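You operate a simulated robot arm through the tools that you are given. There is no shell and no other tool. Be economical: measure what you need, move in short steps, check, and stop when the job is done.

You run a simulated two-armed robot. Do the job below in one go: nothing can be reset, and whatever is moved stays where it is left.

TASK
Switch the table socket switch on. Then turn the trolley brake to off. Then take the yellow button die from the top of the grey bench and leave it on the foil tile. Then close the pull-out shelf. Do these in the order given.

The check looks at the end state, three seconds after you hand in, the way a careful person would. Anything else that was tipped, shoved, dropped, spilled or broken makes it a failure.

THE ROBOT
Two 7-joint arms with two-finger parallel grippers on one trunk, on a base that drives. Base frame: it is fixed to the floor where the robot stands at the start and does not move with it; the origin is under the middle of the robot, x ahead of it, y to its left, z up. Readings come in cm, rad, newtons and seconds.
The left shoulder is at the start at [7, 13.4, 115.1], the right one opposite. With the tool pointing down near the work surface each hand reaches from about 10 to 64 cm from the robot's upright axis, wherever it stands, measured 20 degrees to its own side. Places, roughly: button die [-175, 100, 75]; foil tile (10x7x1 cm) [-30, 270, 80]; pull-out shelf [270, 80, 70]; table socket switch [50, 10, 80]; trolley brake [140, 100, 30]. Payload 1.57 kg a hand.
The tool frame of a hand sits at the grasp point between the pads (the TCP): z along the fingers, y along the line on which they close. The tips reach 3 cm beyond it. Largest opening 8 cm; finger width 1.7, thickness 1.2; the body of the gripper, 4 by 8.2 cm, starts 8 cm behind the TCP.
Orientation is that of the tool frame in the base frame, as a unit quaternion [w, x, y, z]. With the fingers straight down and closing along the base's y, the tool's x points along the base's -x, its y along +y and its z along -z.

THE INTERFACE
- The arms move only by the tool nudge_tool. It takes "left_steps", "right_steps" or both (then of equal length, played together; a hand with none holds still); each is a list of rows, each an object (a shift or turn left out is 0, a gripper value left out holds the last) with "slide": the shift along the tool's x, y, z in cm, a list of three; "turn": the turn, a rotation vector about the tool's x, y, z in rad, a list of three; "grip": the gripper command, from -1 (fully open) to 1 (shut), values between in proportion. In form: [{"slide": [tx, ty, tz], "turn": [ax, ay, az], "grip": grip}, ...]. A call has 1 to 10 rows; each row is the pose to reach, as a shift and turn from the pose commanded when the call began, along the tool's axes at that moment. Each row takes 0.2 s and may step no farther than 5 cm and 0.15 rad from the row before; otherwise, or with a gripper value out of range, the whole call is refused. A pose out of reach is approached as far as the arm can. The call stops where the force on the tool passes 40 N (or 10 N more than at its start, if that is more) or the arm is blocked; 0.2 s more then pass. The fingers move at their own pace (about 15.3 cm/s each) and stop on an object; they squeeze with about 27 N. The grip force told is the motor's: it shows also when the fingers shut on nothing. Time passes only in rows, and 0.2 s behind the last, so rows that repeat a pose let the fingers close. The reply holds the time, the measured pose of the TCP, the force on the tool along the base axes, the opening and the grip force, in the units named above and with some noise, with the torque about the TCP (base axes, N m) and any sound that the robot's microphone picked up, and new pictures: "pictures" is both (left out), scene, wrist or none (wrist: the cameras of the hands that moved).
- Cameras (640 x 400 px; columns grow to the right, rows downward): "scene" is now at [12.86, 3.24, 137.04]; the picture's right is [0.38, -0.92, 0.00], its down [-0.59, -0.24, -0.77] and it looks along [0.71, 0.29, -0.64] (base axes); focal length 257 px, centre (320, 200). "left" rides on the left gripper at [7.2, 0.7, -12.2] in its tool frame; the picture's right is [-0.09, 1.00, 0.00], its down [-0.84, -0.08, -0.54] and it looks along [-0.54, -0.05, 0.84] (tool axes); focal length 238 px, centre (320, 200). "right" rides on the right gripper at [7.2, -0.7, -12.2] in its tool frame; the picture's right is [0.09, 1.00, 0.00], its down [-0.84, 0.08, -0.54] and it looks along [-0.54, 0.05, 0.84] (tool axes); focal length 238 px, centre (320, 200). There is no depth. A picture from a camera that has moved, and an enlarged one, comes with that camera's place and axes in the base frame and with its lens.
- move_column(by): slides the trunk up (or, below 0, down) by that many cm; the arms and the scene camera ride with it, the base frame stays. It gives what a move gives, with no picture.
- base_move(legs): drives the robot by 1 to 6 legs, each [ahead, left, turn to the left] in cm, cm and rad, along the robot's own axes; the way and the turn of a leg run together, so that a leg with both is an arc; at most 150 cm and 3.142 rad a leg. The arms and the cameras ride along, it lands a little off, and it stops where it bumps. It gives what a move gives, and a new picture of the scene camera.
- pan_tilt(pan, tilt): turns the head with the scene camera to pan (to the left, within 1.501 rad either way) and tilt (down, from -0.506 to 1.204), counted from straight ahead of the robot. It gives what a move gives, and a new picture of the scene camera.
- inspect(camera, box): a new picture of the part [left, top, right, bottom] of that camera's present view, enlarged. It takes no simulated time.
- sign_off(): hands the job in; it is judged then, once.

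Go step by step. Nothing tells you exact positions but the pictures and the camera data: compare them with the known pose of the tool, close in by small moves and look again before you grip or let go. The budget is 165 turns and 260 pictures, counting those below and the enlarged ones. Unless the task says otherwise, let go and move clear before handing in.

The tools are called after "Request:" as a command line: name --argument value ..., lists and objects as JSON in quotes. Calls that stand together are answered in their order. nudge_tool: Moves the arms, as the interface text tells. Its arguments: {"type":"object","properties":{"left_steps":{"type":"array"},"right_steps":{"type":"array"},"pictures":{"type":"string","enum":["both","scene","wrist","none"]}},"required":[]} The other tools are called the same way: move_column (by) slides the trunk up or down; base_move (legs) drives the base; pan_tilt (pan, tilt) turns the head that bears the scene camera; inspect (camera, box) takes an enlarged picture of a part of a camera's view; sign_off () hands the job in.

At the start:

```text
t: 0.0
left_tool_pos: [42.51, 35.47, 114.41]
left_orientation: [0.0, 0.0, 1.0, 0.0]
left_ft_force: [0.3, 0.5, 0.3]
left_wrist_torque: [0.01, -0.01, -0.03]
left_grip_width: 8.0
left_finger_force: 0.0
right_tool_pos: [38.73, -4.03, 114.46]
right_orientation: [0.0, 0.0, 1.0, 0.0]
right_ft_force: [0.2, 0.3, -0.1]
right_wrist_torque: [0.05, 0.01, 0.02]
right_grip_width: 7.98
right_finger_force: 0.1
trunk travel left (down, up): [-72.5, 21.5]
robot x, y, heading: [-0.27, 0.15, -0.002]
head pan, tilt: [0.393, 0.693]
```

scene: 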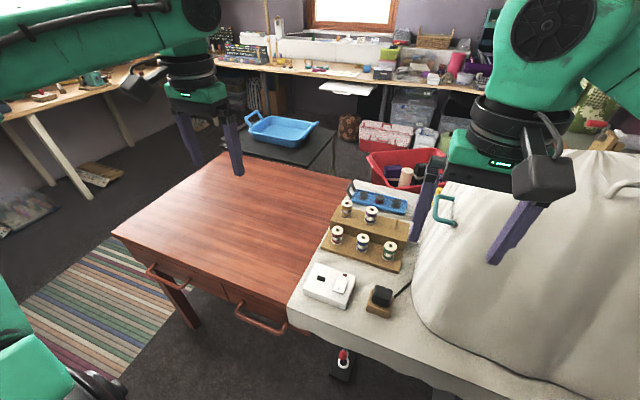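
right: 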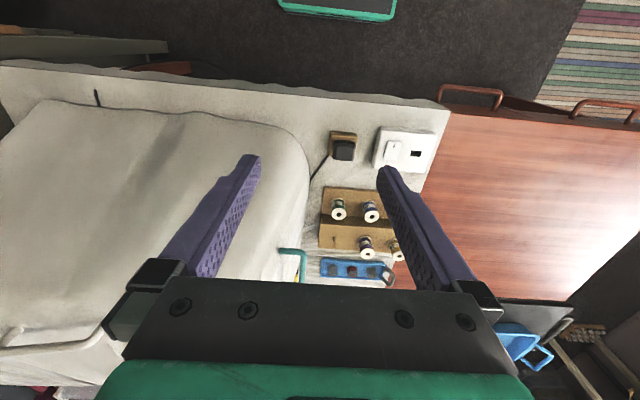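
left: 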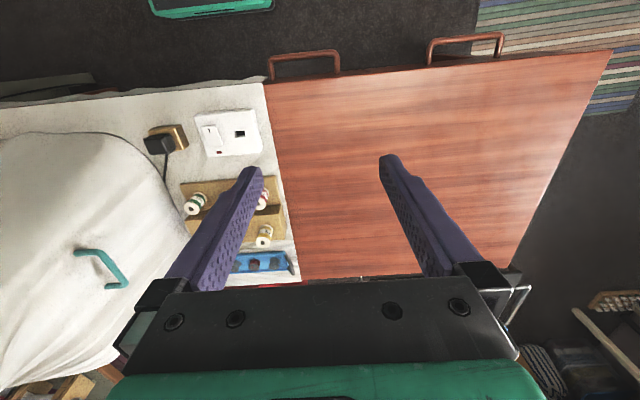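

I see the white socket box on the near left part of the cloth-covered table, with a rocker and a socket. I'll zoom in on it to see how the switch works.

Request:
inspect --camera "scene" --box '[280, 240, 420, 330]'

Request:
inspect --camera "left" --box '[170, 90, 290, 165]'

```text
4.44 times, centred on (350, 285) of scene
camera zoom: at [12.86, 3.24, 137.04], right [0.38, -0.92, 0.0], down [-0.59, -0.24, -0.77], along [0.71, 0.29, -0.64], focal length 1144 px, centre (187, -178)
```

zoom: 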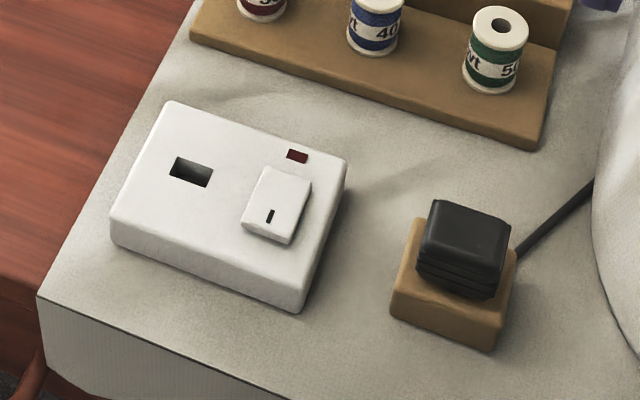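

```text
5.33 times, centred on (230, 128) of left
camera zoom: at [35.42, 36.13, 126.66], right [0.09, 1.0, 0.0], down [0.84, -0.08, 0.54], along [0.54, -0.05, -0.84], focal length 1271 px, centre (800, 587)
```

zoom: 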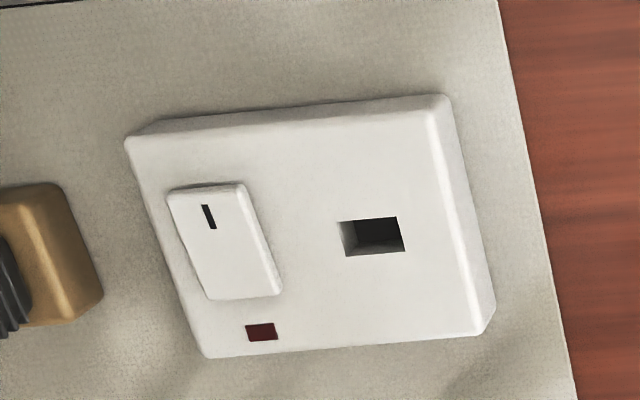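

The rocker's marked end is at about (47.4, 12.4, 78.5), and the lamp is dark, so it is off. I'll bring the closed left hand over it and move the right hand a little aside.

Request:
nudge_tool --left_steps '[{"slide": [-0.6, -2.8, 3.3], "grip": 1}, {"slide": [-1.2, -5.7, 6.6]}, {"slide": [-1.8, -8.6, 9.9]}, {"slide": [-2.4, -11.5, 13.2]}, {"slide": [-3.0, -14.4, 16.5]}, {"slide": [-3.6, -17.3, 19.8]}, {"slide": [-4.2, -20.2, 22.2]}, {"slide": [-4.8, -23.1, 24.4]}, {"slide": [-4.8, -23.1, 26.4]}, {"slide": [-4.8, -23.1, 26.4]}]' --right_steps '[{"slide": [0, -2, 0]}, {"slide": [0, -4, 0]}, {"slide": [0, -6, 0]}, {"slide": [0, -8, 0]}, {"slide": [0, -10, 0]}, {"slide": [0, -12, 0]}, {"slide": [0, -12, 0]}, {"slide": [0, -12, 0]}, {"slide": [0, -12, 0]}, {"slide": [0, -12, 0]}]' --pictures "none"

Request:
inspect --camera "left" --box '[220, 60, 420, 185]'

Request:
inspect --camera "scene" --box '[260, 220, 420, 320]'

```text
t: 2.2
left_tool_pos: [47.07, 12.99, 88.27]
left_orientation: [0.001, 0.0, 1.0, -0.001]
left_ft_force: [-0.3, 1.0, -0.1]
left_wrist_torque: [0.02, -0.03, 0.01]
left_grip_width: 0.0
left_finger_force: 21.5
left hand out of reach, approached as far as the arm can: row 8, 9, 10
right_tool_pos: [39.0, -15.8, 114.61]
right_orientation: [0.001, 0.0, 1.0, 0.001]
right_ft_force: [0.3, 0.2, -0.4]
right_wrist_torque: [-0.01, -0.01, 0.03]
right_grip_width: 8.01
right_finger_force: 0.1
trunk travel left (down, up): [-72.5, 21.5]
robot x, y, heading: [-0.24, 0.2, -0.006]
head pan, tilt: [0.393, 0.693]
```

```text
3.20 times, centred on (320, 122) of left
camera zoom: at [39.83, 13.67, 100.47], right [0.09, 1.0, 0.0], down [0.84, -0.08, 0.54], along [0.54, -0.05, -0.84], focal length 763 px, centre (320, 448)
```

zoom: 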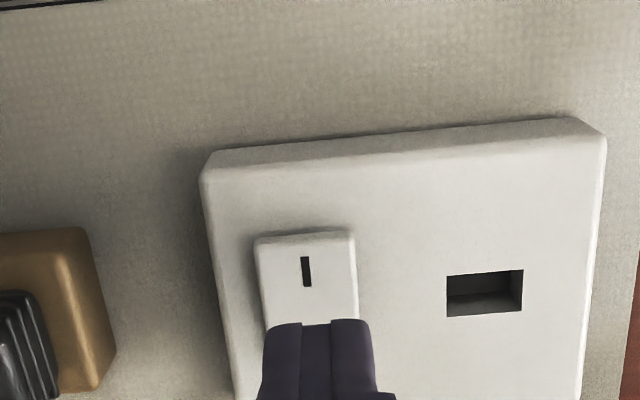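

```text
4.00 times, centred on (340, 270) of scene
camera zoom: at [12.86, 3.23, 137.04], right [0.38, -0.92, 0.0], down [-0.59, -0.24, -0.77], along [0.71, 0.29, -0.64], focal length 1029 px, centre (240, -80)
```

zoom: 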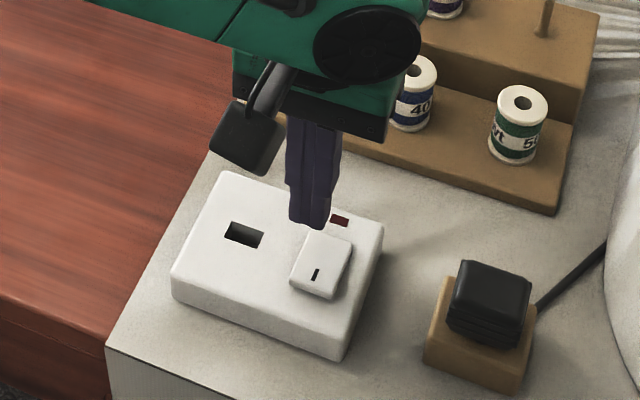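

The near, marked end is the raised one. I'm over it now and will press down gently, step by step.

Request:
nudge_tool --left_steps '[{"slide": [0, -0.3, 3]}, {"slide": [0, -0.3, 5.5]}, {"slide": [0, -0.3, 6.2]}, {"slide": [0, -0.3, 6.6]}, {"slide": [0, -0.3, 7.0]}, {"slide": [0, -0.3, 7.3]}]' --pictures "none"

Request:
inspect --camera "scene" --box '[260, 220, 420, 320]'

```text
t: 3.6
left_tool_pos: [44.65, 14.66, 83.34]
left_orientation: [0.0, -0.001, 1.0, -0.001]
left_ft_force: [-0.8, 0.7, 0.4]
left_wrist_torque: [-0.02, -0.01, 0.0]
left_grip_width: 0.0
left_finger_force: 21.4
left hand out of reach, approached as far as the arm can: row 1, 2, 3, 4, 5, 6
right_tool_pos: [39.0, -15.69, 114.45]
right_orientation: [0.0, 0.001, 1.0, 0.0]
right_ft_force: [-0.5, 0.0, -1.3]
right_wrist_torque: [-0.01, -0.02, -0.01]
right_grip_width: 7.99
right_finger_force: 0.1
trunk travel left (down, up): [-72.5, 21.5]
robot x, y, heading: [0.19, 0.23, 0.001]
head pan, tilt: [0.393, 0.693]
```

```text
4.00 times, centred on (340, 270) of scene
camera zoom: at [12.86, 3.24, 137.04], right [0.38, -0.92, 0.0], down [-0.59, -0.24, -0.77], along [0.71, 0.29, -0.64], focal length 1029 px, centre (240, -80)
```

zoom: 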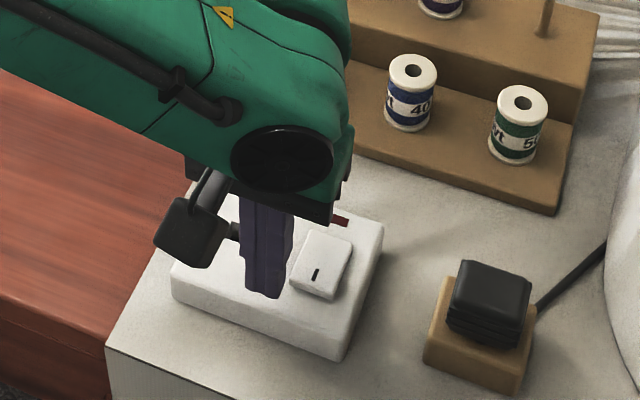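

The arm is at the edge of its reach here, so it drew back. I'll lift both hands, lower the trunk, and come in again.

Request:
nudge_tool --left_steps '[{"slide": [0, 0, -4]}, {"slide": [0, 0, -8]}, {"slide": [0, 0, -12]}, {"slide": [0, 0, -16]}, {"slide": [0, 0, -20]}, {"slide": [0, 0, -20]}]' --right_steps '[{"slide": [0, 0, -3]}, {"slide": [0, 0, -6]}, {"slide": [0, 0, -9]}, {"slide": [0, 0, -12]}, {"slide": [0, 0, -15]}, {"slide": [0, 0, -15]}]' --pictures "scene"

```text
t: 5.0
left_tool_pos: [44.67, 15.08, 103.61]
left_orientation: [0.001, 0.0, 1.0, 0.0]
left_ft_force: [-0.4, -0.1, 0.6]
left_wrist_torque: [-0.02, 0.01, -0.02]
left_grip_width: 0.01
left_finger_force: 20.9
right_tool_pos: [38.91, -16.16, 129.48]
right_orientation: [0.0, -0.001, 1.0, 0.001]
right_ft_force: [-0.1, 0.2, 0.2]
right_wrist_torque: [0.02, 0.02, 0.01]
right_grip_width: 8.04
right_finger_force: 0.2
trunk travel left (down, up): [-72.5, 21.5]
robot x, y, heading: [0.05, 0.45, -0.001]
head pan, tilt: [0.393, 0.693]
camera scene: at [12.95, 3.19, 137.03], right [0.38, -0.92, 0.0], down [-0.59, -0.24, -0.77], along [0.71, 0.29, -0.64], focal length 257 px, centre (320, 200)
```

scene: 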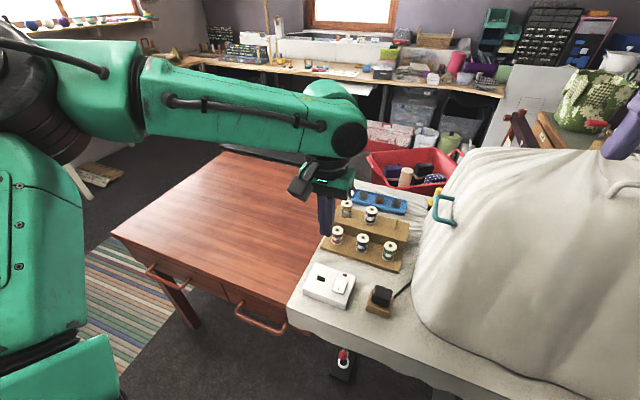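

The left arm looks well stretched with the shoulder high. I'll lower the trunk 15 cm.

Request:
move_column --by -15

```text
t: 6.8
left_tool_pos: [44.68, 15.14, 88.47]
left_orientation: [0.0, 0.0, 1.0, 0.0]
left_ft_force: [-0.1, 0.0, -0.6]
left_wrist_torque: [-0.02, -0.01, -0.01]
left_grip_width: 0.0
left_finger_force: 20.8
right_tool_pos: [38.83, -16.14, 114.47]
right_orientation: [-0.001, 0.0, 1.0, -0.001]
right_ft_force: [-0.4, 0.0, 0.7]
right_wrist_torque: [0.0, 0.02, -0.01]
right_grip_width: 7.98
right_finger_force: 0.0
trunk travel left (down, up): [-57.5, 36.5]
robot x, y, heading: [0.1, -0.03, 0.001]
head pan, tilt: [0.393, 0.693]
```

Now I'll move over the marked end at (47.2, 12.5), staying above it.

Request:
nudge_tool --left_steps '[{"slide": [-1.3, -1.3, 0]}, {"slide": [-2.6, -2.6, 0]}, {"slide": [-2.6, -2.6, 2]}, {"slide": [-2.6, -2.6, 4]}, {"slide": [-2.6, -2.6, 4]}]' --pictures "none"

Request:
inspect --camera "left" --box '[220, 60, 420, 185]'

```text
t: 8.0
left_tool_pos: [47.37, 12.66, 84.48]
left_orientation: [-0.001, 0.0, 1.0, 0.0]
left_ft_force: [0.4, -1.2, 0.0]
left_wrist_torque: [0.01, -0.01, -0.04]
left_grip_width: 0.0
left_finger_force: 21.4
right_tool_pos: [38.75, -16.1, 114.4]
right_orientation: [0.0, 0.0, 1.0, -0.001]
right_ft_force: [0.0, 0.5, 0.1]
right_wrist_torque: [0.0, 0.01, -0.02]
right_grip_width: 8.0
right_finger_force: 0.1
trunk travel left (down, up): [-57.5, 36.5]
robot x, y, heading: [0.22, 0.11, -0.003]
head pan, tilt: [0.393, 0.693]
```

```text
3.20 times, centred on (320, 122) of left
camera zoom: at [40.16, 13.23, 96.72], right [0.09, 1.0, 0.0], down [0.84, -0.08, 0.54], along [0.54, -0.05, -0.84], focal length 763 px, centre (320, 448)
```

zoom: 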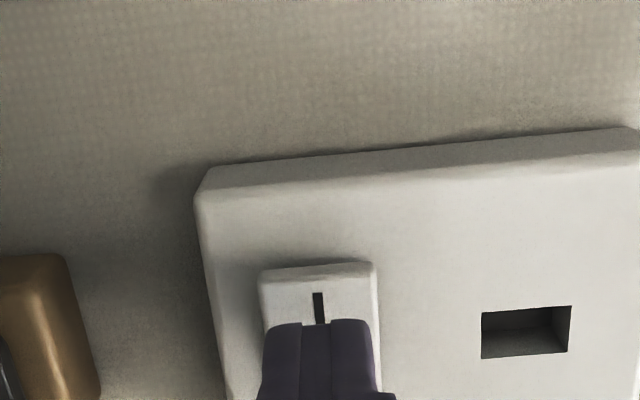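

Well aligned now; pressing down in small steps.

Request:
nudge_tool --left_steps '[{"slide": [0, 0, 2]}, {"slide": [0, 0, 2.6]}, {"slide": [0, 0, 3.0]}, {"slide": [0, 0, 3.3]}, {"slide": [0, 0, 3.6]}, {"slide": [0, 0, 3.8]}]' --pictures "none"

Request:
inspect --camera "left" --box '[220, 60, 420, 185]'

```text
t: 9.3
left_tool_pos: [47.1, 12.58, 81.34]
left_orientation: [0.008, -0.001, 1.0, -0.001]
left_ft_force: [4.3, 4.7, 37.3]
left_wrist_torque: [0.21, -0.46, -0.1]
left_grip_width: 0.0
left_finger_force: 21.3
right_tool_pos: [38.26, -16.09, 114.79]
right_orientation: [0.003, 0.0, 1.0, -0.001]
right_ft_force: [0.3, -0.3, 0.3]
right_wrist_torque: [0.02, -0.02, -0.02]
right_grip_width: 8.01
right_finger_force: 0.0
trunk travel left (down, up): [-57.5, 36.5]
robot x, y, heading: [0.28, -0.26, 0.001]
head pan, tilt: [0.393, 0.693]
```

```text
3.20 times, centred on (320, 122) of left
camera zoom: at [39.8, 13.16, 93.39], right [0.09, 1.0, 0.0], down [0.83, -0.08, 0.55], along [0.55, -0.05, -0.83], focal length 763 px, centre (320, 448)
```

zoom: 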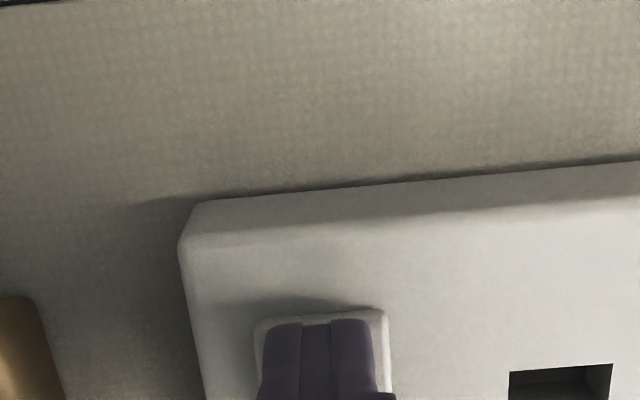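

Contact reached with 37 N. I'll lift off and look at the rocker and lamp.

Request:
nudge_tool --left_steps '[{"slide": [0, 0, -3]}, {"slide": [0, 3, -8]}, {"slide": [2, 7, -11]}, {"slide": [2, 11, -14]}, {"slide": [2, 11, -14]}]' --pictures "none"

Request:
inspect --camera "scene" --box '[270, 180, 430, 280]'

Request:
inspect --camera "left" --box '[120, 60, 320, 185]'

```text
refused: row 2 steps farther than a row can; nothing moved
```

```text
4.00 times, centred on (350, 230) of scene
camera zoom: at [12.35, 3.2, 122.16], right [0.38, -0.92, 0.0], down [-0.59, -0.24, -0.77], along [0.71, 0.29, -0.64], focal length 1029 px, centre (200, 80)
```

zoom: 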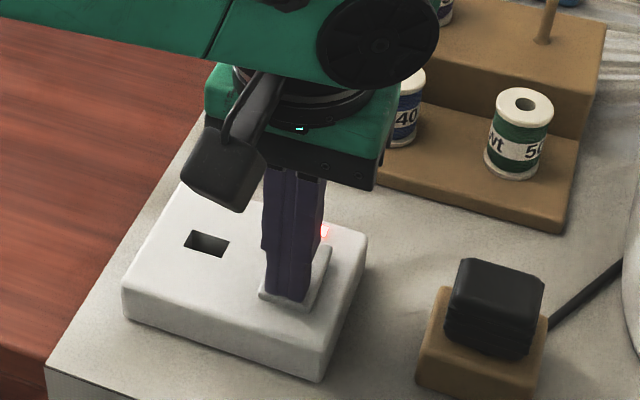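

```text
3.20 times, centred on (220, 122) of left
camera zoom: at [39.8, 13.16, 93.39], right [0.09, 1.0, 0.0], down [0.83, -0.08, 0.55], along [0.55, -0.05, -0.83], focal length 763 px, centre (640, 448)
```

zoom: 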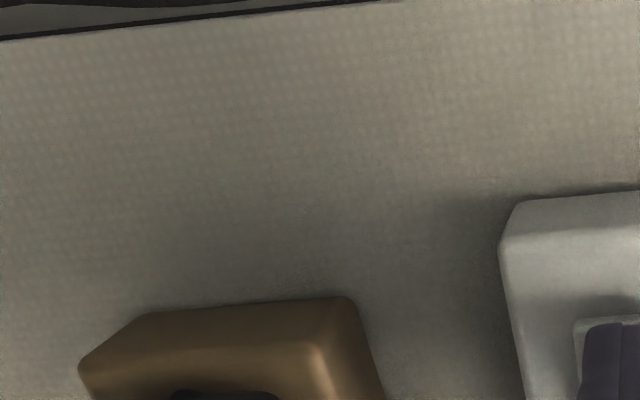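

The lamp is lit red. Lifting straight up with smaller steps and checking that it stays lit.

Request:
nudge_tool --left_steps '[{"slide": [0, 0, -4]}, {"slide": [0, 0, -8]}, {"slide": [0, 2, -12]}, {"slide": [2, 5, -15]}, {"slide": [4, 8, -18]}, {"slide": [6, 10, -22]}, {"slide": [8, 12, -26]}, {"slide": [10, 14, -29]}, {"slide": [10, 14, -29]}]' --pictures "none"

Request:
inspect --camera "scene" --box '[270, 180, 430, 280]'

Request:
pan_tilt --pan 0.6 --tilt 0.35

```text
t: 11.3
left_tool_pos: [36.86, 26.55, 109.63]
left_orientation: [0.0, 0.0, 1.0, 0.002]
left_ft_force: [0.7, 0.9, 0.0]
left_wrist_torque: [0.02, -0.01, -0.03]
left_grip_width: 0.0
left_finger_force: 21.6
right_tool_pos: [38.84, -15.99, 114.47]
right_orientation: [0.0, 0.0, 1.0, 0.0]
right_ft_force: [0.6, -0.1, 0.6]
right_wrist_torque: [0.01, 0.01, 0.02]
right_grip_width: 8.0
right_finger_force: 0.1
trunk travel left (down, up): [-57.5, 36.5]
robot x, y, heading: [-0.02, 0.17, -0.003]
head pan, tilt: [0.393, 0.693]
```

```text
4.00 times, centred on (350, 230) of scene
camera zoom: at [12.92, 3.21, 122.03], right [0.38, -0.92, 0.0], down [-0.59, -0.24, -0.77], along [0.71, 0.29, -0.64], focal length 1029 px, centre (200, 80)
```

zoom: 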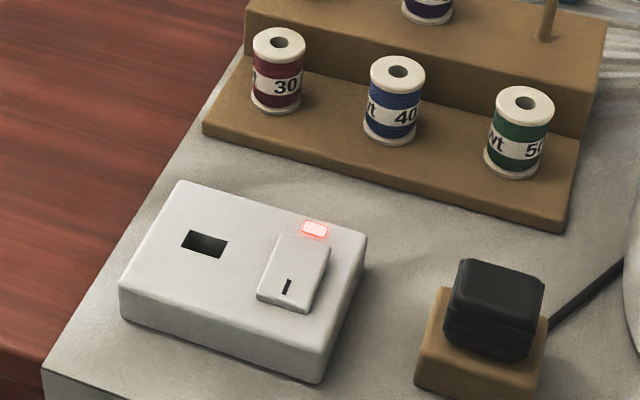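

```text
t: 12.2
left_tool_pos: [36.87, 26.57, 109.66]
left_orientation: [0.0, 0.0, 1.0, -0.001]
left_ft_force: [0.2, -0.2, 0.0]
left_wrist_torque: [0.03, 0.0, 0.03]
left_grip_width: 0.0
left_finger_force: 21.6
right_tool_pos: [38.76, -16.06, 114.5]
right_orientation: [0.0, -0.001, 1.0, 0.0]
right_ft_force: [-0.1, 0.3, -0.2]
right_wrist_torque: [0.0, -0.02, 0.01]
right_grip_width: 7.98
right_finger_force: 0.2
trunk travel left (down, up): [-57.5, 36.5]
robot x, y, heading: [0.15, 0.12, 0.0]
head pan, tilt: [0.6, 0.351]
camera scene: at [12.65, 5.24, 125.11], right [0.56, -0.83, 0.0], down [-0.28, -0.19, -0.94], along [0.77, 0.53, -0.34], focal length 257 px, centre (320, 200)
```

scene: 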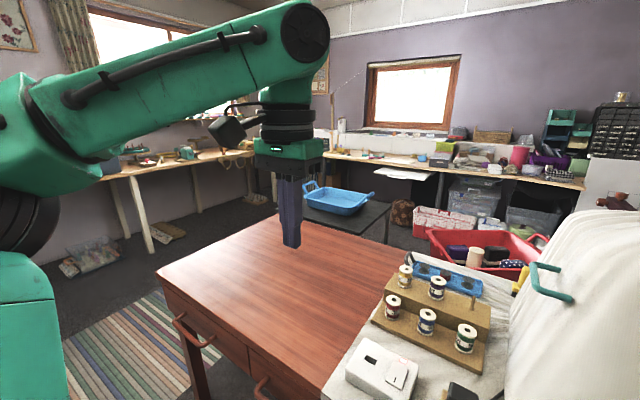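

The switch is on with its lamp lit. Next the brake: the trolley is the black one carrying a blue tray, beyond the desk on the left. I'll slide left past the desk and look.

Request:
base_move --legs '[[0, 140, 0]]'

Request:
pan_tilt --pan -0.25 --tilt 0.45

```text
t: 19.2
left_tool_pos: [39.58, 167.59, 109.63]
left_orientation: [0.0, 0.013, 1.0, 0.001]
left_ft_force: [-1.0, 0.5, 0.0]
left_wrist_torque: [0.01, 0.0, 0.03]
left_grip_width: 0.0
left_finger_force: 21.3
right_tool_pos: [40.22, 124.8, 114.53]
right_orientation: [0.0, 0.014, 1.0, 0.0]
right_ft_force: [0.3, -0.1, 0.3]
right_wrist_torque: [-0.01, -0.02, 0.02]
right_grip_width: 8.01
right_finger_force: 0.0
trunk travel left (down, up): [-57.5, 36.5]
robot x, y, heading: [1.96, 142.28, -0.026]
head pan, tilt: [0.6, 0.351]
camera scene: at [14.76, 146.83, 125.12], right [0.54, -0.84, 0.0], down [-0.29, -0.19, -0.94], along [0.79, 0.51, -0.34], focal length 257 px, centre (320, 200)
```

scene: 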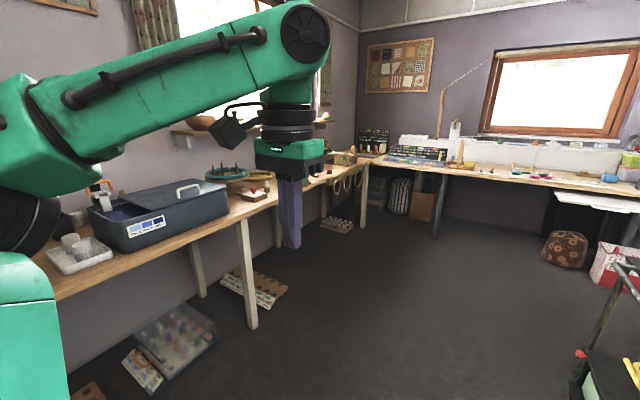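

```text
t: 20.4
left_tool_pos: [39.53, 167.39, 109.67]
left_orientation: [-0.001, 0.014, 1.0, 0.0]
left_ft_force: [-0.1, 0.8, -0.3]
left_wrist_torque: [-0.04, -0.01, 0.03]
left_grip_width: 0.0
left_finger_force: 21.2
right_tool_pos: [40.25, 124.71, 114.59]
right_orientation: [0.0, 0.014, 1.0, 0.0]
right_ft_force: [0.6, -0.6, 0.7]
right_wrist_torque: [-0.03, -0.02, 0.01]
right_grip_width: 7.99
right_finger_force: 0.0
trunk travel left (down, up): [-57.5, 36.5]
robot x, y, heading: [1.97, 141.6, -0.031]
head pan, tilt: [-0.25, 0.45]
camera scene: at [15.78, 139.28, 124.2], right [-0.27, -0.96, 0.0], down [-0.42, 0.12, -0.9], along [0.87, -0.25, -0.44], focal length 257 px, centre (320, 200)
```

scene: 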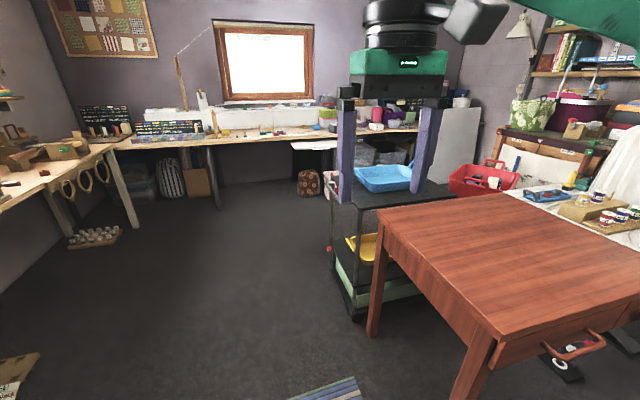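

Request:
inspect --camera "scene" --box '[300, 150, 460, 330]'

```text
2.22 times, centred on (380, 240) of scene
camera zoom: at [15.78, 139.28, 124.2], right [-0.27, -0.96, 0.0], down [-0.42, 0.12, -0.9], along [0.87, -0.25, -0.44], focal length 572 px, centre (187, 111)
```

zoom: 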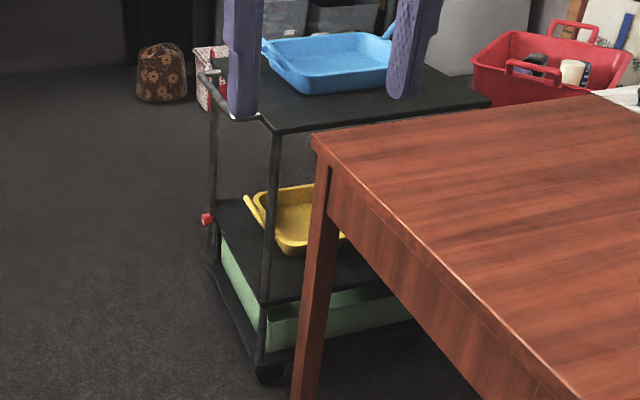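

The red knob on the trolley's left side post at about (136, 99, 30) looks like the brake. I'll drive beside it, facing it, and look closer.

Request:
base_move --legs '[[132, 40, 0], [0, 0, -1.54]]'

Request:
pan_tilt --pan 0 --tilt 0.9

```text
t: 31.1
left_tool_pos: [163.85, 143.18, 109.73]
left_orientation: [0.0, 0.696, 0.718, 0.0]
left_ft_force: [-0.2, 0.4, -0.1]
left_wrist_torque: [0.01, -0.02, 0.02]
left_grip_width: 0.0
left_finger_force: 21.4
right_tool_pos: [121.36, 140.04, 114.48]
right_orientation: [0.0, 0.697, 0.717, 0.0]
right_ft_force: [0.1, 0.0, 0.1]
right_wrist_torque: [0.0, -0.03, -0.02]
right_grip_width: 8.02
right_finger_force: 0.1
trunk travel left (down, up): [-57.5, 36.5]
robot x, y, heading: [136.01, 179.02, -1.54]
head pan, tilt: [-0.25, 0.45]
camera scene: at [134.37, 165.24, 124.2], right [-0.98, 0.22, 0.0], down [0.09, 0.42, -0.9], along [-0.2, -0.88, -0.44], focal length 257 px, centre (320, 200)
```

scene: 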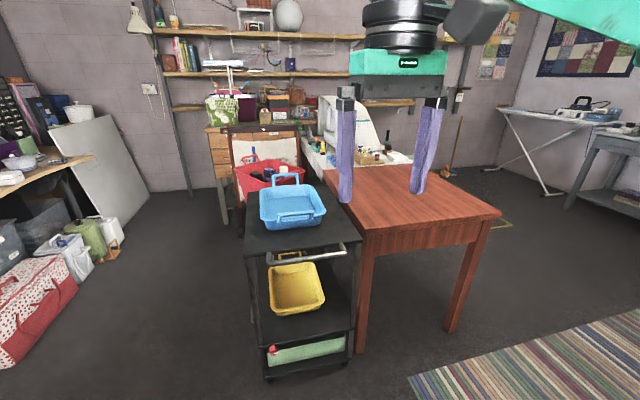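

```text
t: 32.0
left_tool_pos: [163.92, 143.24, 109.53]
left_orientation: [0.0, 0.696, 0.718, 0.0]
left_ft_force: [-1.0, -0.1, -0.9]
left_wrist_torque: [0.01, 0.02, 0.01]
left_grip_width: 0.0
left_finger_force: 21.1
right_tool_pos: [121.29, 140.03, 114.44]
right_orientation: [0.0, 0.697, 0.717, 0.0]
right_ft_force: [-0.2, 0.8, 0.2]
right_wrist_torque: [-0.02, 0.04, 0.03]
right_grip_width: 8.01
right_finger_force: 0.0
trunk travel left (down, up): [-57.5, 36.5]
robot x, y, heading: [136.48, 179.15, -1.54]
head pan, tilt: [0.0, 0.901]
camera scene: at [136.59, 166.66, 120.37], right [-1.0, -0.03, 0.0], down [-0.02, 0.78, -0.62], along [0.02, -0.62, -0.78], focal length 257 px, centre (320, 200)
```

scene: 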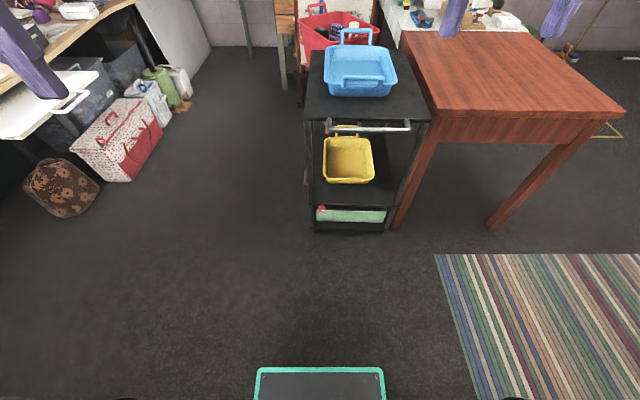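

Request:
inspect --camera "scene" --box '[290, 170, 430, 250]'

Request:
inspect --camera "scene" --box '[290, 90, 450, 190]'

```text
4.57 times, centred on (360, 210) of scene
camera zoom: at [136.59, 166.66, 120.37], right [-1.0, -0.03, 0.0], down [-0.02, 0.78, -0.62], along [0.02, -0.62, -0.78], focal length 1176 px, centre (137, 154)
```

zoom: 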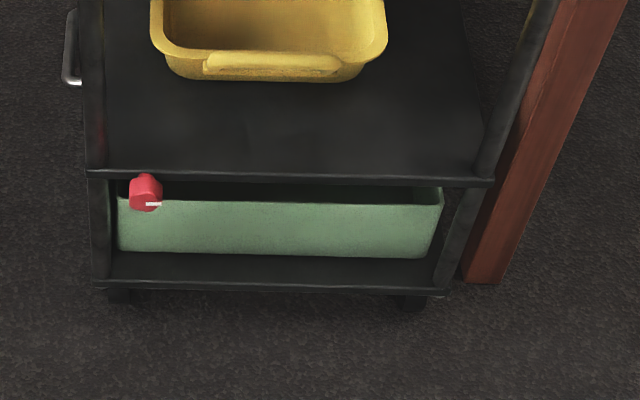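

```text
4.00 times, centred on (370, 140) of scene
camera zoom: at [136.59, 166.66, 120.37], right [-1.0, -0.03, 0.0], down [-0.02, 0.78, -0.62], along [0.02, -0.62, -0.78], focal length 1029 px, centre (120, 440)
```

zoom: 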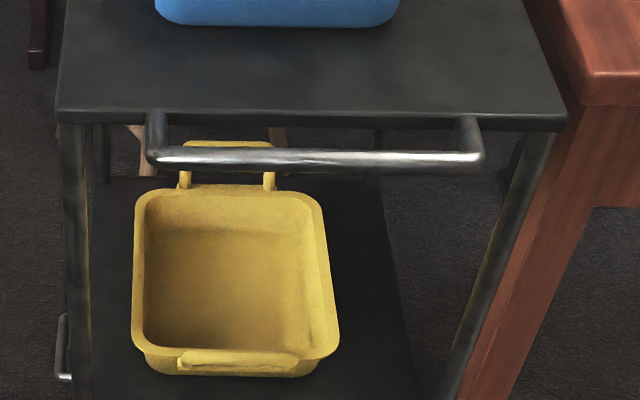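

The brake is a red rotary knob on the trolley's front face, with a white pointer line. I'll lower the trunk to see it face-on.

Request:
move_column --by -50

Request:
pan_tilt --pan 0 --tilt 0.6

Request:
inspect --camera "scene" --box '[290, 160, 370, 210]'

```text
refused: -50 is not a number from -40 to 40
```

```text
t: 32.8
left_tool_pos: [163.88, 143.17, 109.66]
left_orientation: [0.0, 0.696, 0.718, 0.0]
left_ft_force: [0.5, 0.1, -0.3]
left_wrist_torque: [0.0, 0.01, 0.03]
left_grip_width: 0.03
left_finger_force: 21.3
right_tool_pos: [121.29, 140.09, 114.37]
right_orientation: [0.0, 0.697, 0.717, 0.0]
right_ft_force: [0.2, 0.3, -0.4]
right_wrist_torque: [-0.01, 0.03, 0.01]
right_grip_width: 7.99
right_finger_force: 0.0
trunk travel left (down, up): [-57.5, 36.5]
robot x, y, heading: [135.99, 179.15, -1.547]
head pan, tilt: [0.0, 0.6]
camera scene: at [136.63, 165.38, 122.83], right [-1.0, -0.03, 0.0], down [-0.02, 0.57, -0.82], along [0.02, -0.82, -0.57], focal length 257 px, centre (320, 200)
```

scene: 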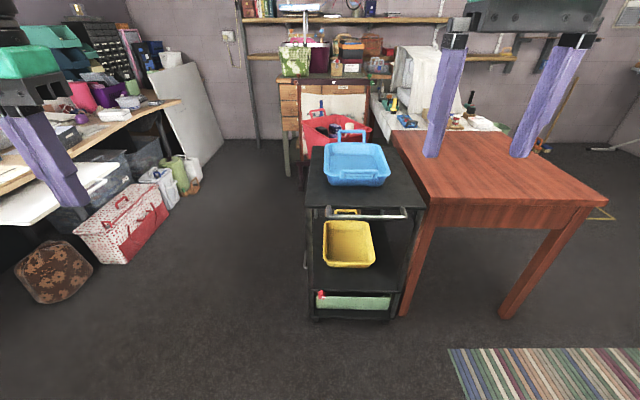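

```text
8.00 times, centred on (330, 185) of scene
camera zoom: at [136.63, 165.38, 122.83], right [-1.0, -0.03, 0.0], down [-0.02, 0.57, -0.82], along [0.02, -0.82, -0.57], focal length 2059 px, centre (240, 320)
```

zoom: 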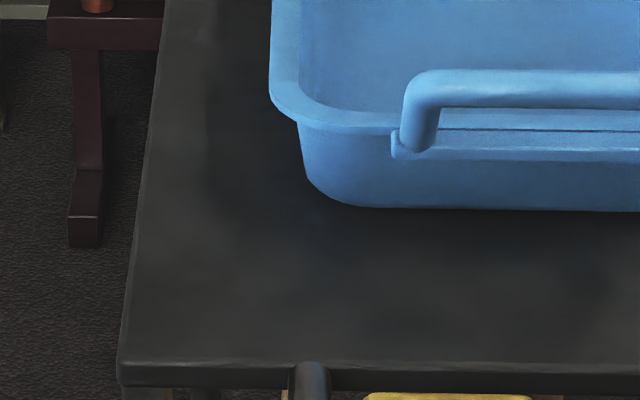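

Request:
move_column --by -40

Request:
pan_tilt --pan 0 --tilt 0.55

Request:
inspect --camera "scene" --box '[290, 190, 370, 240]'

```text
t: 36.6
left_tool_pos: [163.92, 143.21, 69.74]
left_orientation: [0.0, 0.696, 0.718, -0.001]
left_ft_force: [0.3, -0.4, 0.4]
left_wrist_torque: [-0.01, -0.02, 0.02]
left_grip_width: 0.03
left_finger_force: 21.3
right_tool_pos: [121.41, 139.97, 74.58]
right_orientation: [0.001, 0.697, 0.717, 0.0]
right_ft_force: [0.3, 0.1, 0.4]
right_wrist_torque: [-0.02, 0.0, 0.01]
right_grip_width: 8.03
right_finger_force: 0.2
trunk travel left (down, up): [-17.5, 76.5]
robot x, y, heading: [136.29, 178.92, -1.54]
head pan, tilt: [0.0, 0.6]
```

```text
t: 37.2
left_tool_pos: [163.91, 143.24, 69.69]
left_orientation: [0.0, 0.696, 0.718, 0.0]
left_ft_force: [0.5, 0.5, 0.1]
left_wrist_torque: [0.01, 0.03, 0.03]
left_grip_width: 0.0
left_finger_force: 21.5
right_tool_pos: [121.31, 140.0, 74.51]
right_orientation: [0.0, 0.697, 0.717, 0.0]
right_ft_force: [-0.8, -0.5, -0.1]
right_wrist_torque: [0.01, -0.01, 0.01]
right_grip_width: 7.99
right_finger_force: 0.1
trunk travel left (down, up): [-17.5, 76.5]
robot x, y, heading: [135.88, 179.16, -1.54]
head pan, tilt: [0.0, 0.55]
camera scene: at [136.64, 165.24, 83.29], right [-1.0, -0.03, 0.0], down [-0.02, 0.52, -0.85], along [0.03, -0.85, -0.52], focal length 257 px, centre (320, 200)
```

scene: 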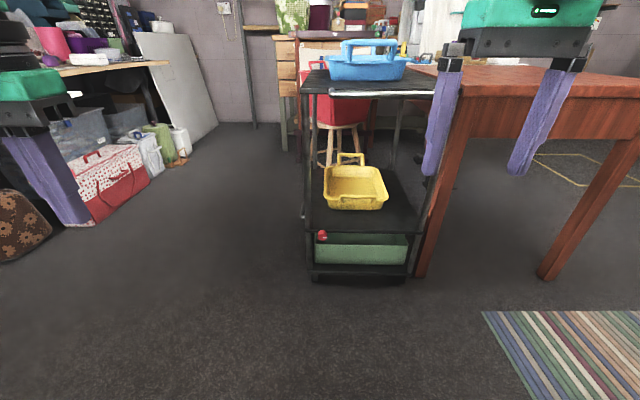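

```text
8.00 times, centred on (330, 215) of scene
camera zoom: at [136.64, 165.24, 83.29], right [-1.0, -0.03, 0.0], down [-0.02, 0.52, -0.85], along [0.03, -0.85, -0.52], focal length 2059 px, centre (240, 80)
```

zoom: 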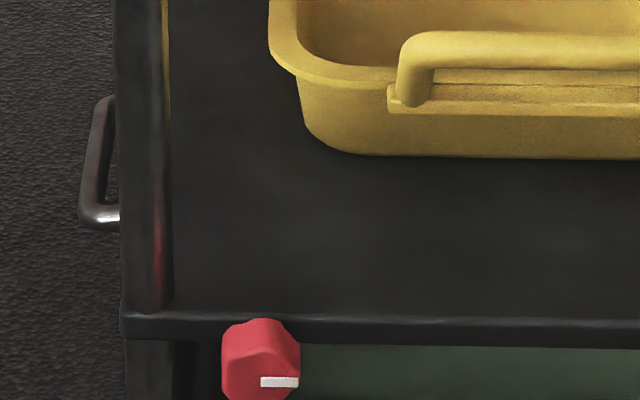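

Request:
move_column --by -15

Request:
inspect --camera "scene" --box '[300, 190, 364, 230]'

Request:
inspect --camera "scene" --box '[290, 180, 450, 280]'

```text
t: 39.0
left_tool_pos: [163.89, 143.13, 54.62]
left_orientation: [-0.001, 0.696, 0.718, 0.0]
left_ft_force: [-0.7, -0.4, -0.1]
left_wrist_torque: [0.01, 0.03, 0.03]
left_grip_width: 0.02
left_finger_force: 20.9
right_tool_pos: [121.35, 139.99, 59.49]
right_orientation: [0.0, 0.697, 0.717, 0.0]
right_ft_force: [1.2, -0.6, -0.9]
right_wrist_torque: [0.0, 0.02, 0.0]
right_grip_width: 8.02
right_finger_force: 0.1
trunk travel left (down, up): [-2.5, 91.5]
robot x, y, heading: [136.28, 179.24, -1.543]
head pan, tilt: [0.0, 0.55]
```

```text
10.00 times, centred on (332, 210) of scene
camera zoom: at [136.63, 165.24, 68.3], right [-1.0, -0.03, 0.0], down [-0.02, 0.52, -0.85], along [0.03, -0.85, -0.52], focal length 2574 px, centre (200, 100)
```

zoom: 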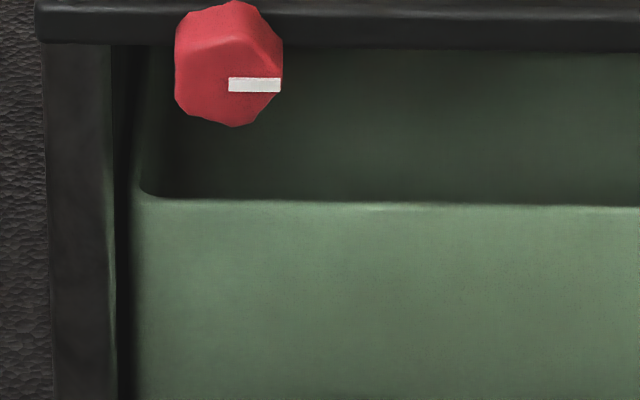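

```text
4.00 times, centred on (370, 230) of scene
camera zoom: at [136.63, 165.24, 68.3], right [-1.0, -0.03, 0.0], down [-0.02, 0.52, -0.85], along [0.03, -0.85, -0.52], focal length 1029 px, centre (120, 80)
```

zoom: 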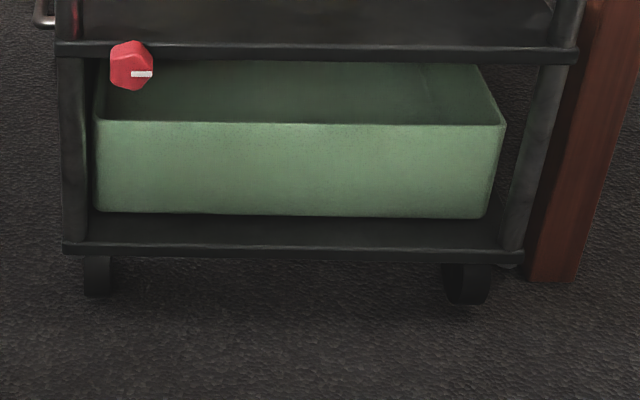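

The knob sits on the trolley's lower shelf edge at about (138, 102, 31), with the pointer facing right as seen from here. I'll shift the base left so the right hand lines up with it, then tilt that hand horizontal, which also lets me look for markings.

Request:
base_move --legs '[[0, 13, 0]]'

Request:
nudge_tool --right_steps '[{"slide": [-1.5, 0, 2], "turn": [0, -0.15, 0]}, {"slide": [-3, 0, 4], "turn": [0, -0.3, 0]}, {"slide": [-4.5, 0, 6], "turn": [0, -0.45, 0]}, {"slide": [-6, 0, 8], "turn": [0, -0.6, 0]}, {"slide": [-7.5, 0, 10], "turn": [0, -0.75, 0]}, {"slide": [-9, 0, 12], "turn": [0, -0.9, 0]}, {"slide": [-10.5, 0, 14], "turn": [0, -1.05, 0]}, {"slide": [-12, 0, 16], "turn": [0, -1.2, 0]}, {"slide": [-13.5, 0, 18], "turn": [0, -1.35, 0]}, {"slide": [-15, 0, 20], "turn": [0, -1.5, 0]}]' --pictures "both"

```text
t: 40.2
left_tool_pos: [176.97, 143.59, 54.54]
left_orientation: [-0.001, 0.695, 0.719, 0.0]
left_ft_force: [0.5, -0.2, 0.1]
left_wrist_torque: [0.0, -0.02, 0.01]
left_grip_width: 0.0
left_finger_force: 21.5
right_tool_pos: [134.39, 140.31, 59.5]
right_orientation: [0.0, 0.696, 0.718, 0.0]
right_ft_force: [0.3, -0.3, 1.4]
right_wrist_torque: [-0.01, 0.03, 0.0]
right_grip_width: 8.01
right_finger_force: 0.1
trunk travel left (down, up): [-2.5, 91.5]
robot x, y, heading: [149.4, 179.66, -1.544]
head pan, tilt: [0.0, 0.55]
camera scene: at [149.65, 165.63, 68.29], right [-1.0, -0.03, 0.0], down [-0.02, 0.52, -0.85], along [0.03, -0.85, -0.52], focal length 257 px, centre (320, 200)
```

scene: 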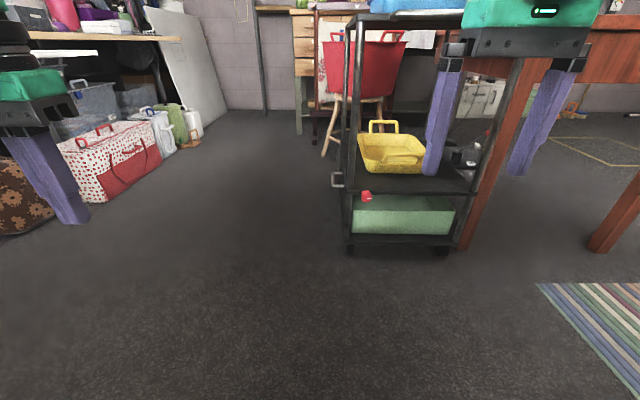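

```text
t: 42.5
left_tool_pos: [176.88, 143.5, 54.64]
left_orientation: [-0.001, 0.696, 0.718, 0.0]
left_ft_force: [0.0, -0.4, 0.6]
left_wrist_torque: [-0.01, 0.01, 0.02]
left_grip_width: 0.0
left_finger_force: 21.3
right_tool_pos: [135.13, 125.88, 40.43]
right_orientation: [0.474, 0.525, 0.542, -0.455]
right_ft_force: [0.6, 0.0, -0.4]
right_wrist_torque: [0.01, -0.04, 0.01]
right_grip_width: 8.0
right_finger_force: 0.1
right hand out of reach, approached as far as the arm can: row 10
trunk travel left (down, up): [-2.5, 91.5]
robot x, y, heading: [149.72, 179.97, -1.537]
head pan, tilt: [0.0, 0.55]
camera scene: at [149.63, 165.63, 68.29], right [-1.0, -0.03, 0.0], down [-0.02, 0.52, -0.85], along [0.03, -0.85, -0.52], focal length 257 px, centre (320, 200)
camera right: at [133.95, 139.05, 34.91], right [0.99, 0.05, -0.09], down [0.06, 0.42, 0.9], along [0.08, -0.91, 0.42], focal length 238 px, centre (320, 200)
```

scene: 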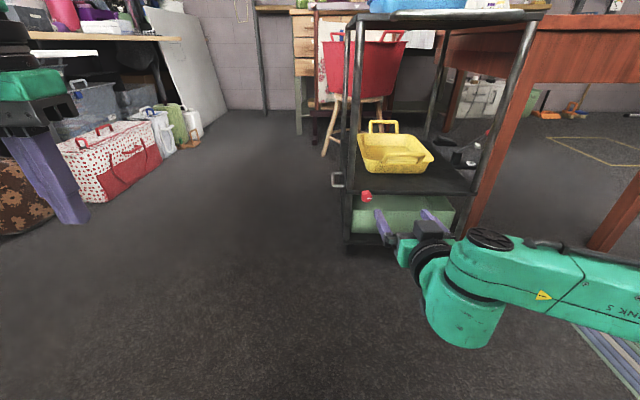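
right: 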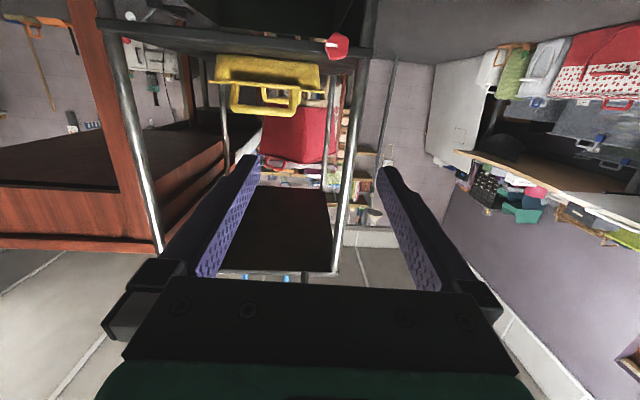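

Request:
inspect --camera "right" --box '[290, 20, 386, 80]'

Request:
inspect --camera "scene" --box '[334, 175, 398, 215]'

```text
6.67 times, centred on (338, 50) of right
camera zoom: at [133.95, 139.05, 34.91], right [0.99, 0.05, -0.09], down [0.06, 0.42, 0.9], along [0.08, -0.91, 0.42], focal length 1589 px, centre (200, 1200)
```

zoom: 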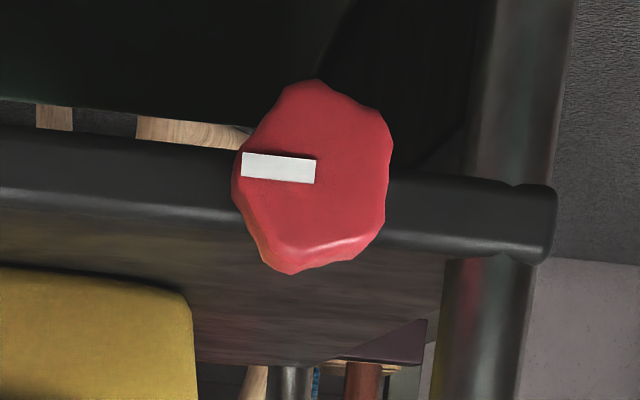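

```text
10.00 times, centred on (366, 195) of scene
camera zoom: at [149.63, 165.63, 68.29], right [-1.0, -0.03, 0.0], down [-0.02, 0.52, -0.85], along [0.03, -0.85, -0.52], focal length 2574 px, centre (-140, 250)
```

zoom: 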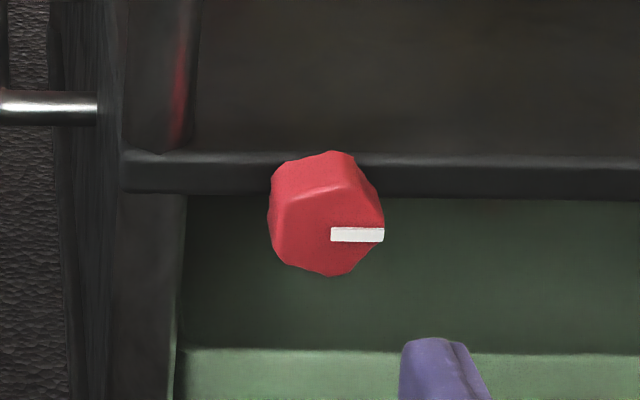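

No markings, just the pointer, so I'll find out by feel which way it is free to turn. I'll line the right hand up in front of the knob first.

Request:
nudge_tool --right_steps '[{"slide": [1.3, 0.4, 2.5], "turn": [0, -0.03, 0]}, {"slide": [2.6, 0.8, 5], "turn": [0, -0.06, 0]}, {"slide": [3.9, 1.2, 7.5], "turn": [0, -0.09, 0]}, {"slide": [5.2, 1.6, 10], "turn": [0, -0.12, 0]}, {"slide": [6.5, 2.0, 12.5], "turn": [0, -0.14, 0]}, {"slide": [7.9, 2.2, 15.2], "turn": [0, -0.14, 0]}, {"slide": [7.9, 2.2, 15.2], "turn": [0, -0.14, 0]}]' --pictures "both"

```text
t: 44.0
left_tool_pos: [176.94, 143.63, 54.59]
left_orientation: [0.001, 0.695, 0.719, 0.0]
left_ft_force: [0.7, 0.0, -0.5]
left_wrist_torque: [-0.03, 0.03, -0.02]
left_grip_width: 0.0
left_finger_force: 20.8
right_tool_pos: [141.9, 112.38, 32.97]
right_orientation: [0.5, 0.502, 0.507, -0.492]
right_ft_force: [-0.5, 0.0, -0.1]
right_wrist_torque: [-0.01, 0.01, -0.01]
right_grip_width: 8.0
right_finger_force: 0.0
right hand out of reach, approached as far as the arm can: row 1, 2, 3, 4, 5, 6, 7
trunk travel left (down, up): [-2.5, 91.5]
robot x, y, heading: [149.13, 179.83, -1.534]
head pan, tilt: [0.0, 0.55]
camera scene: at [149.64, 165.62, 68.29], right [-1.0, -0.03, 0.0], down [-0.02, 0.52, -0.85], along [0.03, -0.85, -0.52], focal length 257 px, centre (320, 200)
camera right: at [141.08, 124.7, 26.02], right [1.0, 0.01, -0.09], down [0.07, 0.53, 0.85], along [0.06, -0.85, 0.53], focal length 238 px, centre (320, 200)
```

scene: 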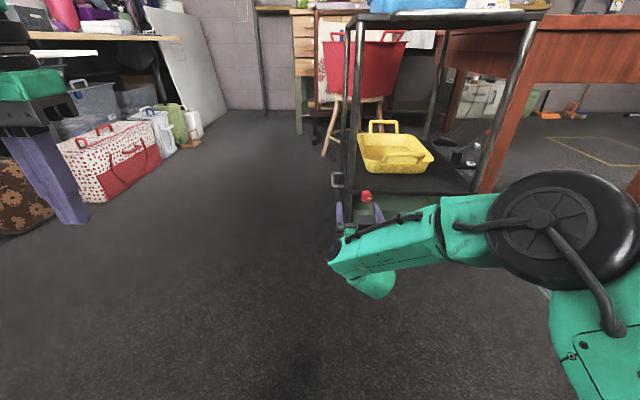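
right: 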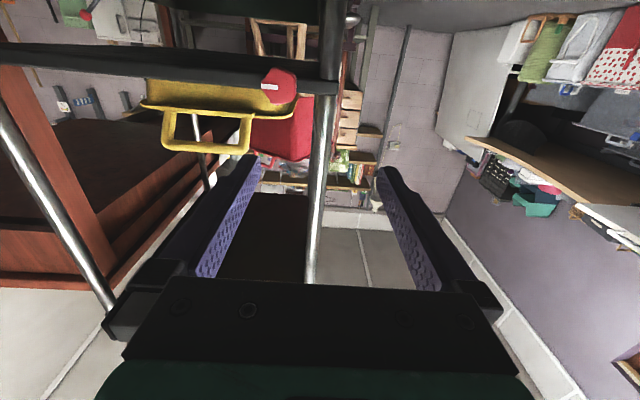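

The arm is at a joint limit when lined up straight ahead. I'll shift the base further left so the knob lies more to the right hand's own side.

Request:
base_move --legs '[[0, 14, 0]]'

Request:
nudge_tool --right_steps '[{"slide": [0, -3, 0]}, {"slide": [0.5, -6, 0]}, {"slide": [1, -9, 0]}, {"slide": [1.5, -12, 0]}, {"slide": [2, -15, 0]}, {"slide": [2.5, -17, 0]}, {"slide": [2.5, -17, 0]}]' --pictures "both"

```text
t: 45.4
left_tool_pos: [191.16, 144.14, 54.75]
left_orientation: [0.0, 0.694, 0.72, 0.0]
left_ft_force: [-0.8, 1.9, 0.4]
left_wrist_torque: [-0.01, 0.0, -0.01]
left_grip_width: 0.01
left_finger_force: 21.8
right_tool_pos: [156.34, 112.86, 33.03]
right_orientation: [0.499, 0.502, 0.507, -0.492]
right_ft_force: [0.9, 0.4, -0.3]
right_wrist_torque: [0.03, -0.03, 0.0]
right_grip_width: 8.01
right_finger_force: 0.0
trunk travel left (down, up): [-2.5, 91.5]
robot x, y, heading: [163.6, 179.67, -1.541]
head pan, tilt: [0.0, 0.55]
camera scene: at [163.94, 166.09, 68.29], right [-1.0, -0.03, 0.0], down [-0.02, 0.52, -0.85], along [0.03, -0.85, -0.52], focal length 257 px, centre (320, 200)
```

scene: 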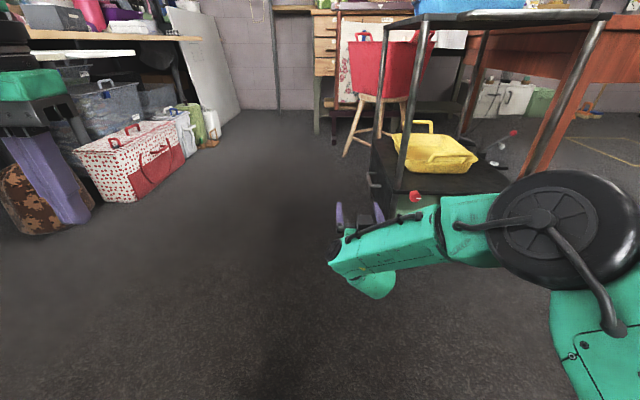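

```text
t: 47.0
left_tool_pos: [191.28, 144.23, 54.58]
left_orientation: [0.0, 0.694, 0.72, 0.0]
left_ft_force: [0.1, -0.1, -0.2]
left_wrist_torque: [-0.01, 0.03, -0.01]
left_grip_width: 0.0
left_finger_force: 21.7
right_tool_pos: [147.6, 110.67, 37.73]
right_orientation: [0.471, 0.529, 0.507, -0.491]
right_ft_force: [0.1, -0.4, 0.3]
right_wrist_torque: [0.0, -0.05, -0.04]
right_grip_width: 7.98
right_finger_force: 0.0
right hand out of reach, approached as far as the arm can: row 1, 2, 3, 4, 5, 6, 7
trunk travel left (down, up): [-2.5, 91.5]
robot x, y, heading: [163.31, 180.21, -1.543]
head pan, tilt: [0.0, 0.55]
camera scene: at [163.94, 166.09, 68.29], right [-1.0, -0.03, 0.0], down [-0.02, 0.52, -0.85], along [0.03, -0.85, -0.52], focal length 257 px, centre (320, 200)
camera right: at [147.37, 123.31, 31.46], right [1.0, -0.03, -0.09], down [0.1, 0.48, 0.87], along [0.01, -0.88, 0.48], focal length 238 px, centre (320, 200)
```

scene: 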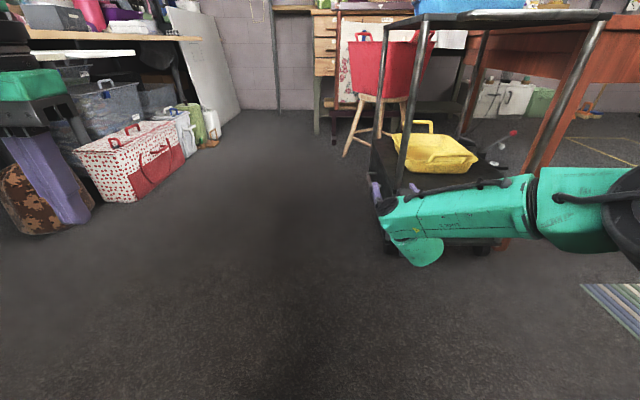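
right: 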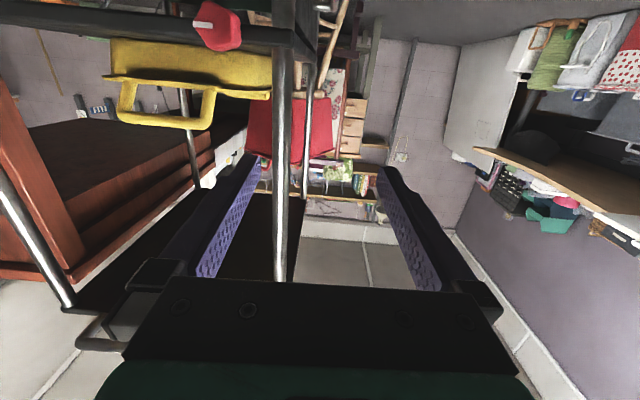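

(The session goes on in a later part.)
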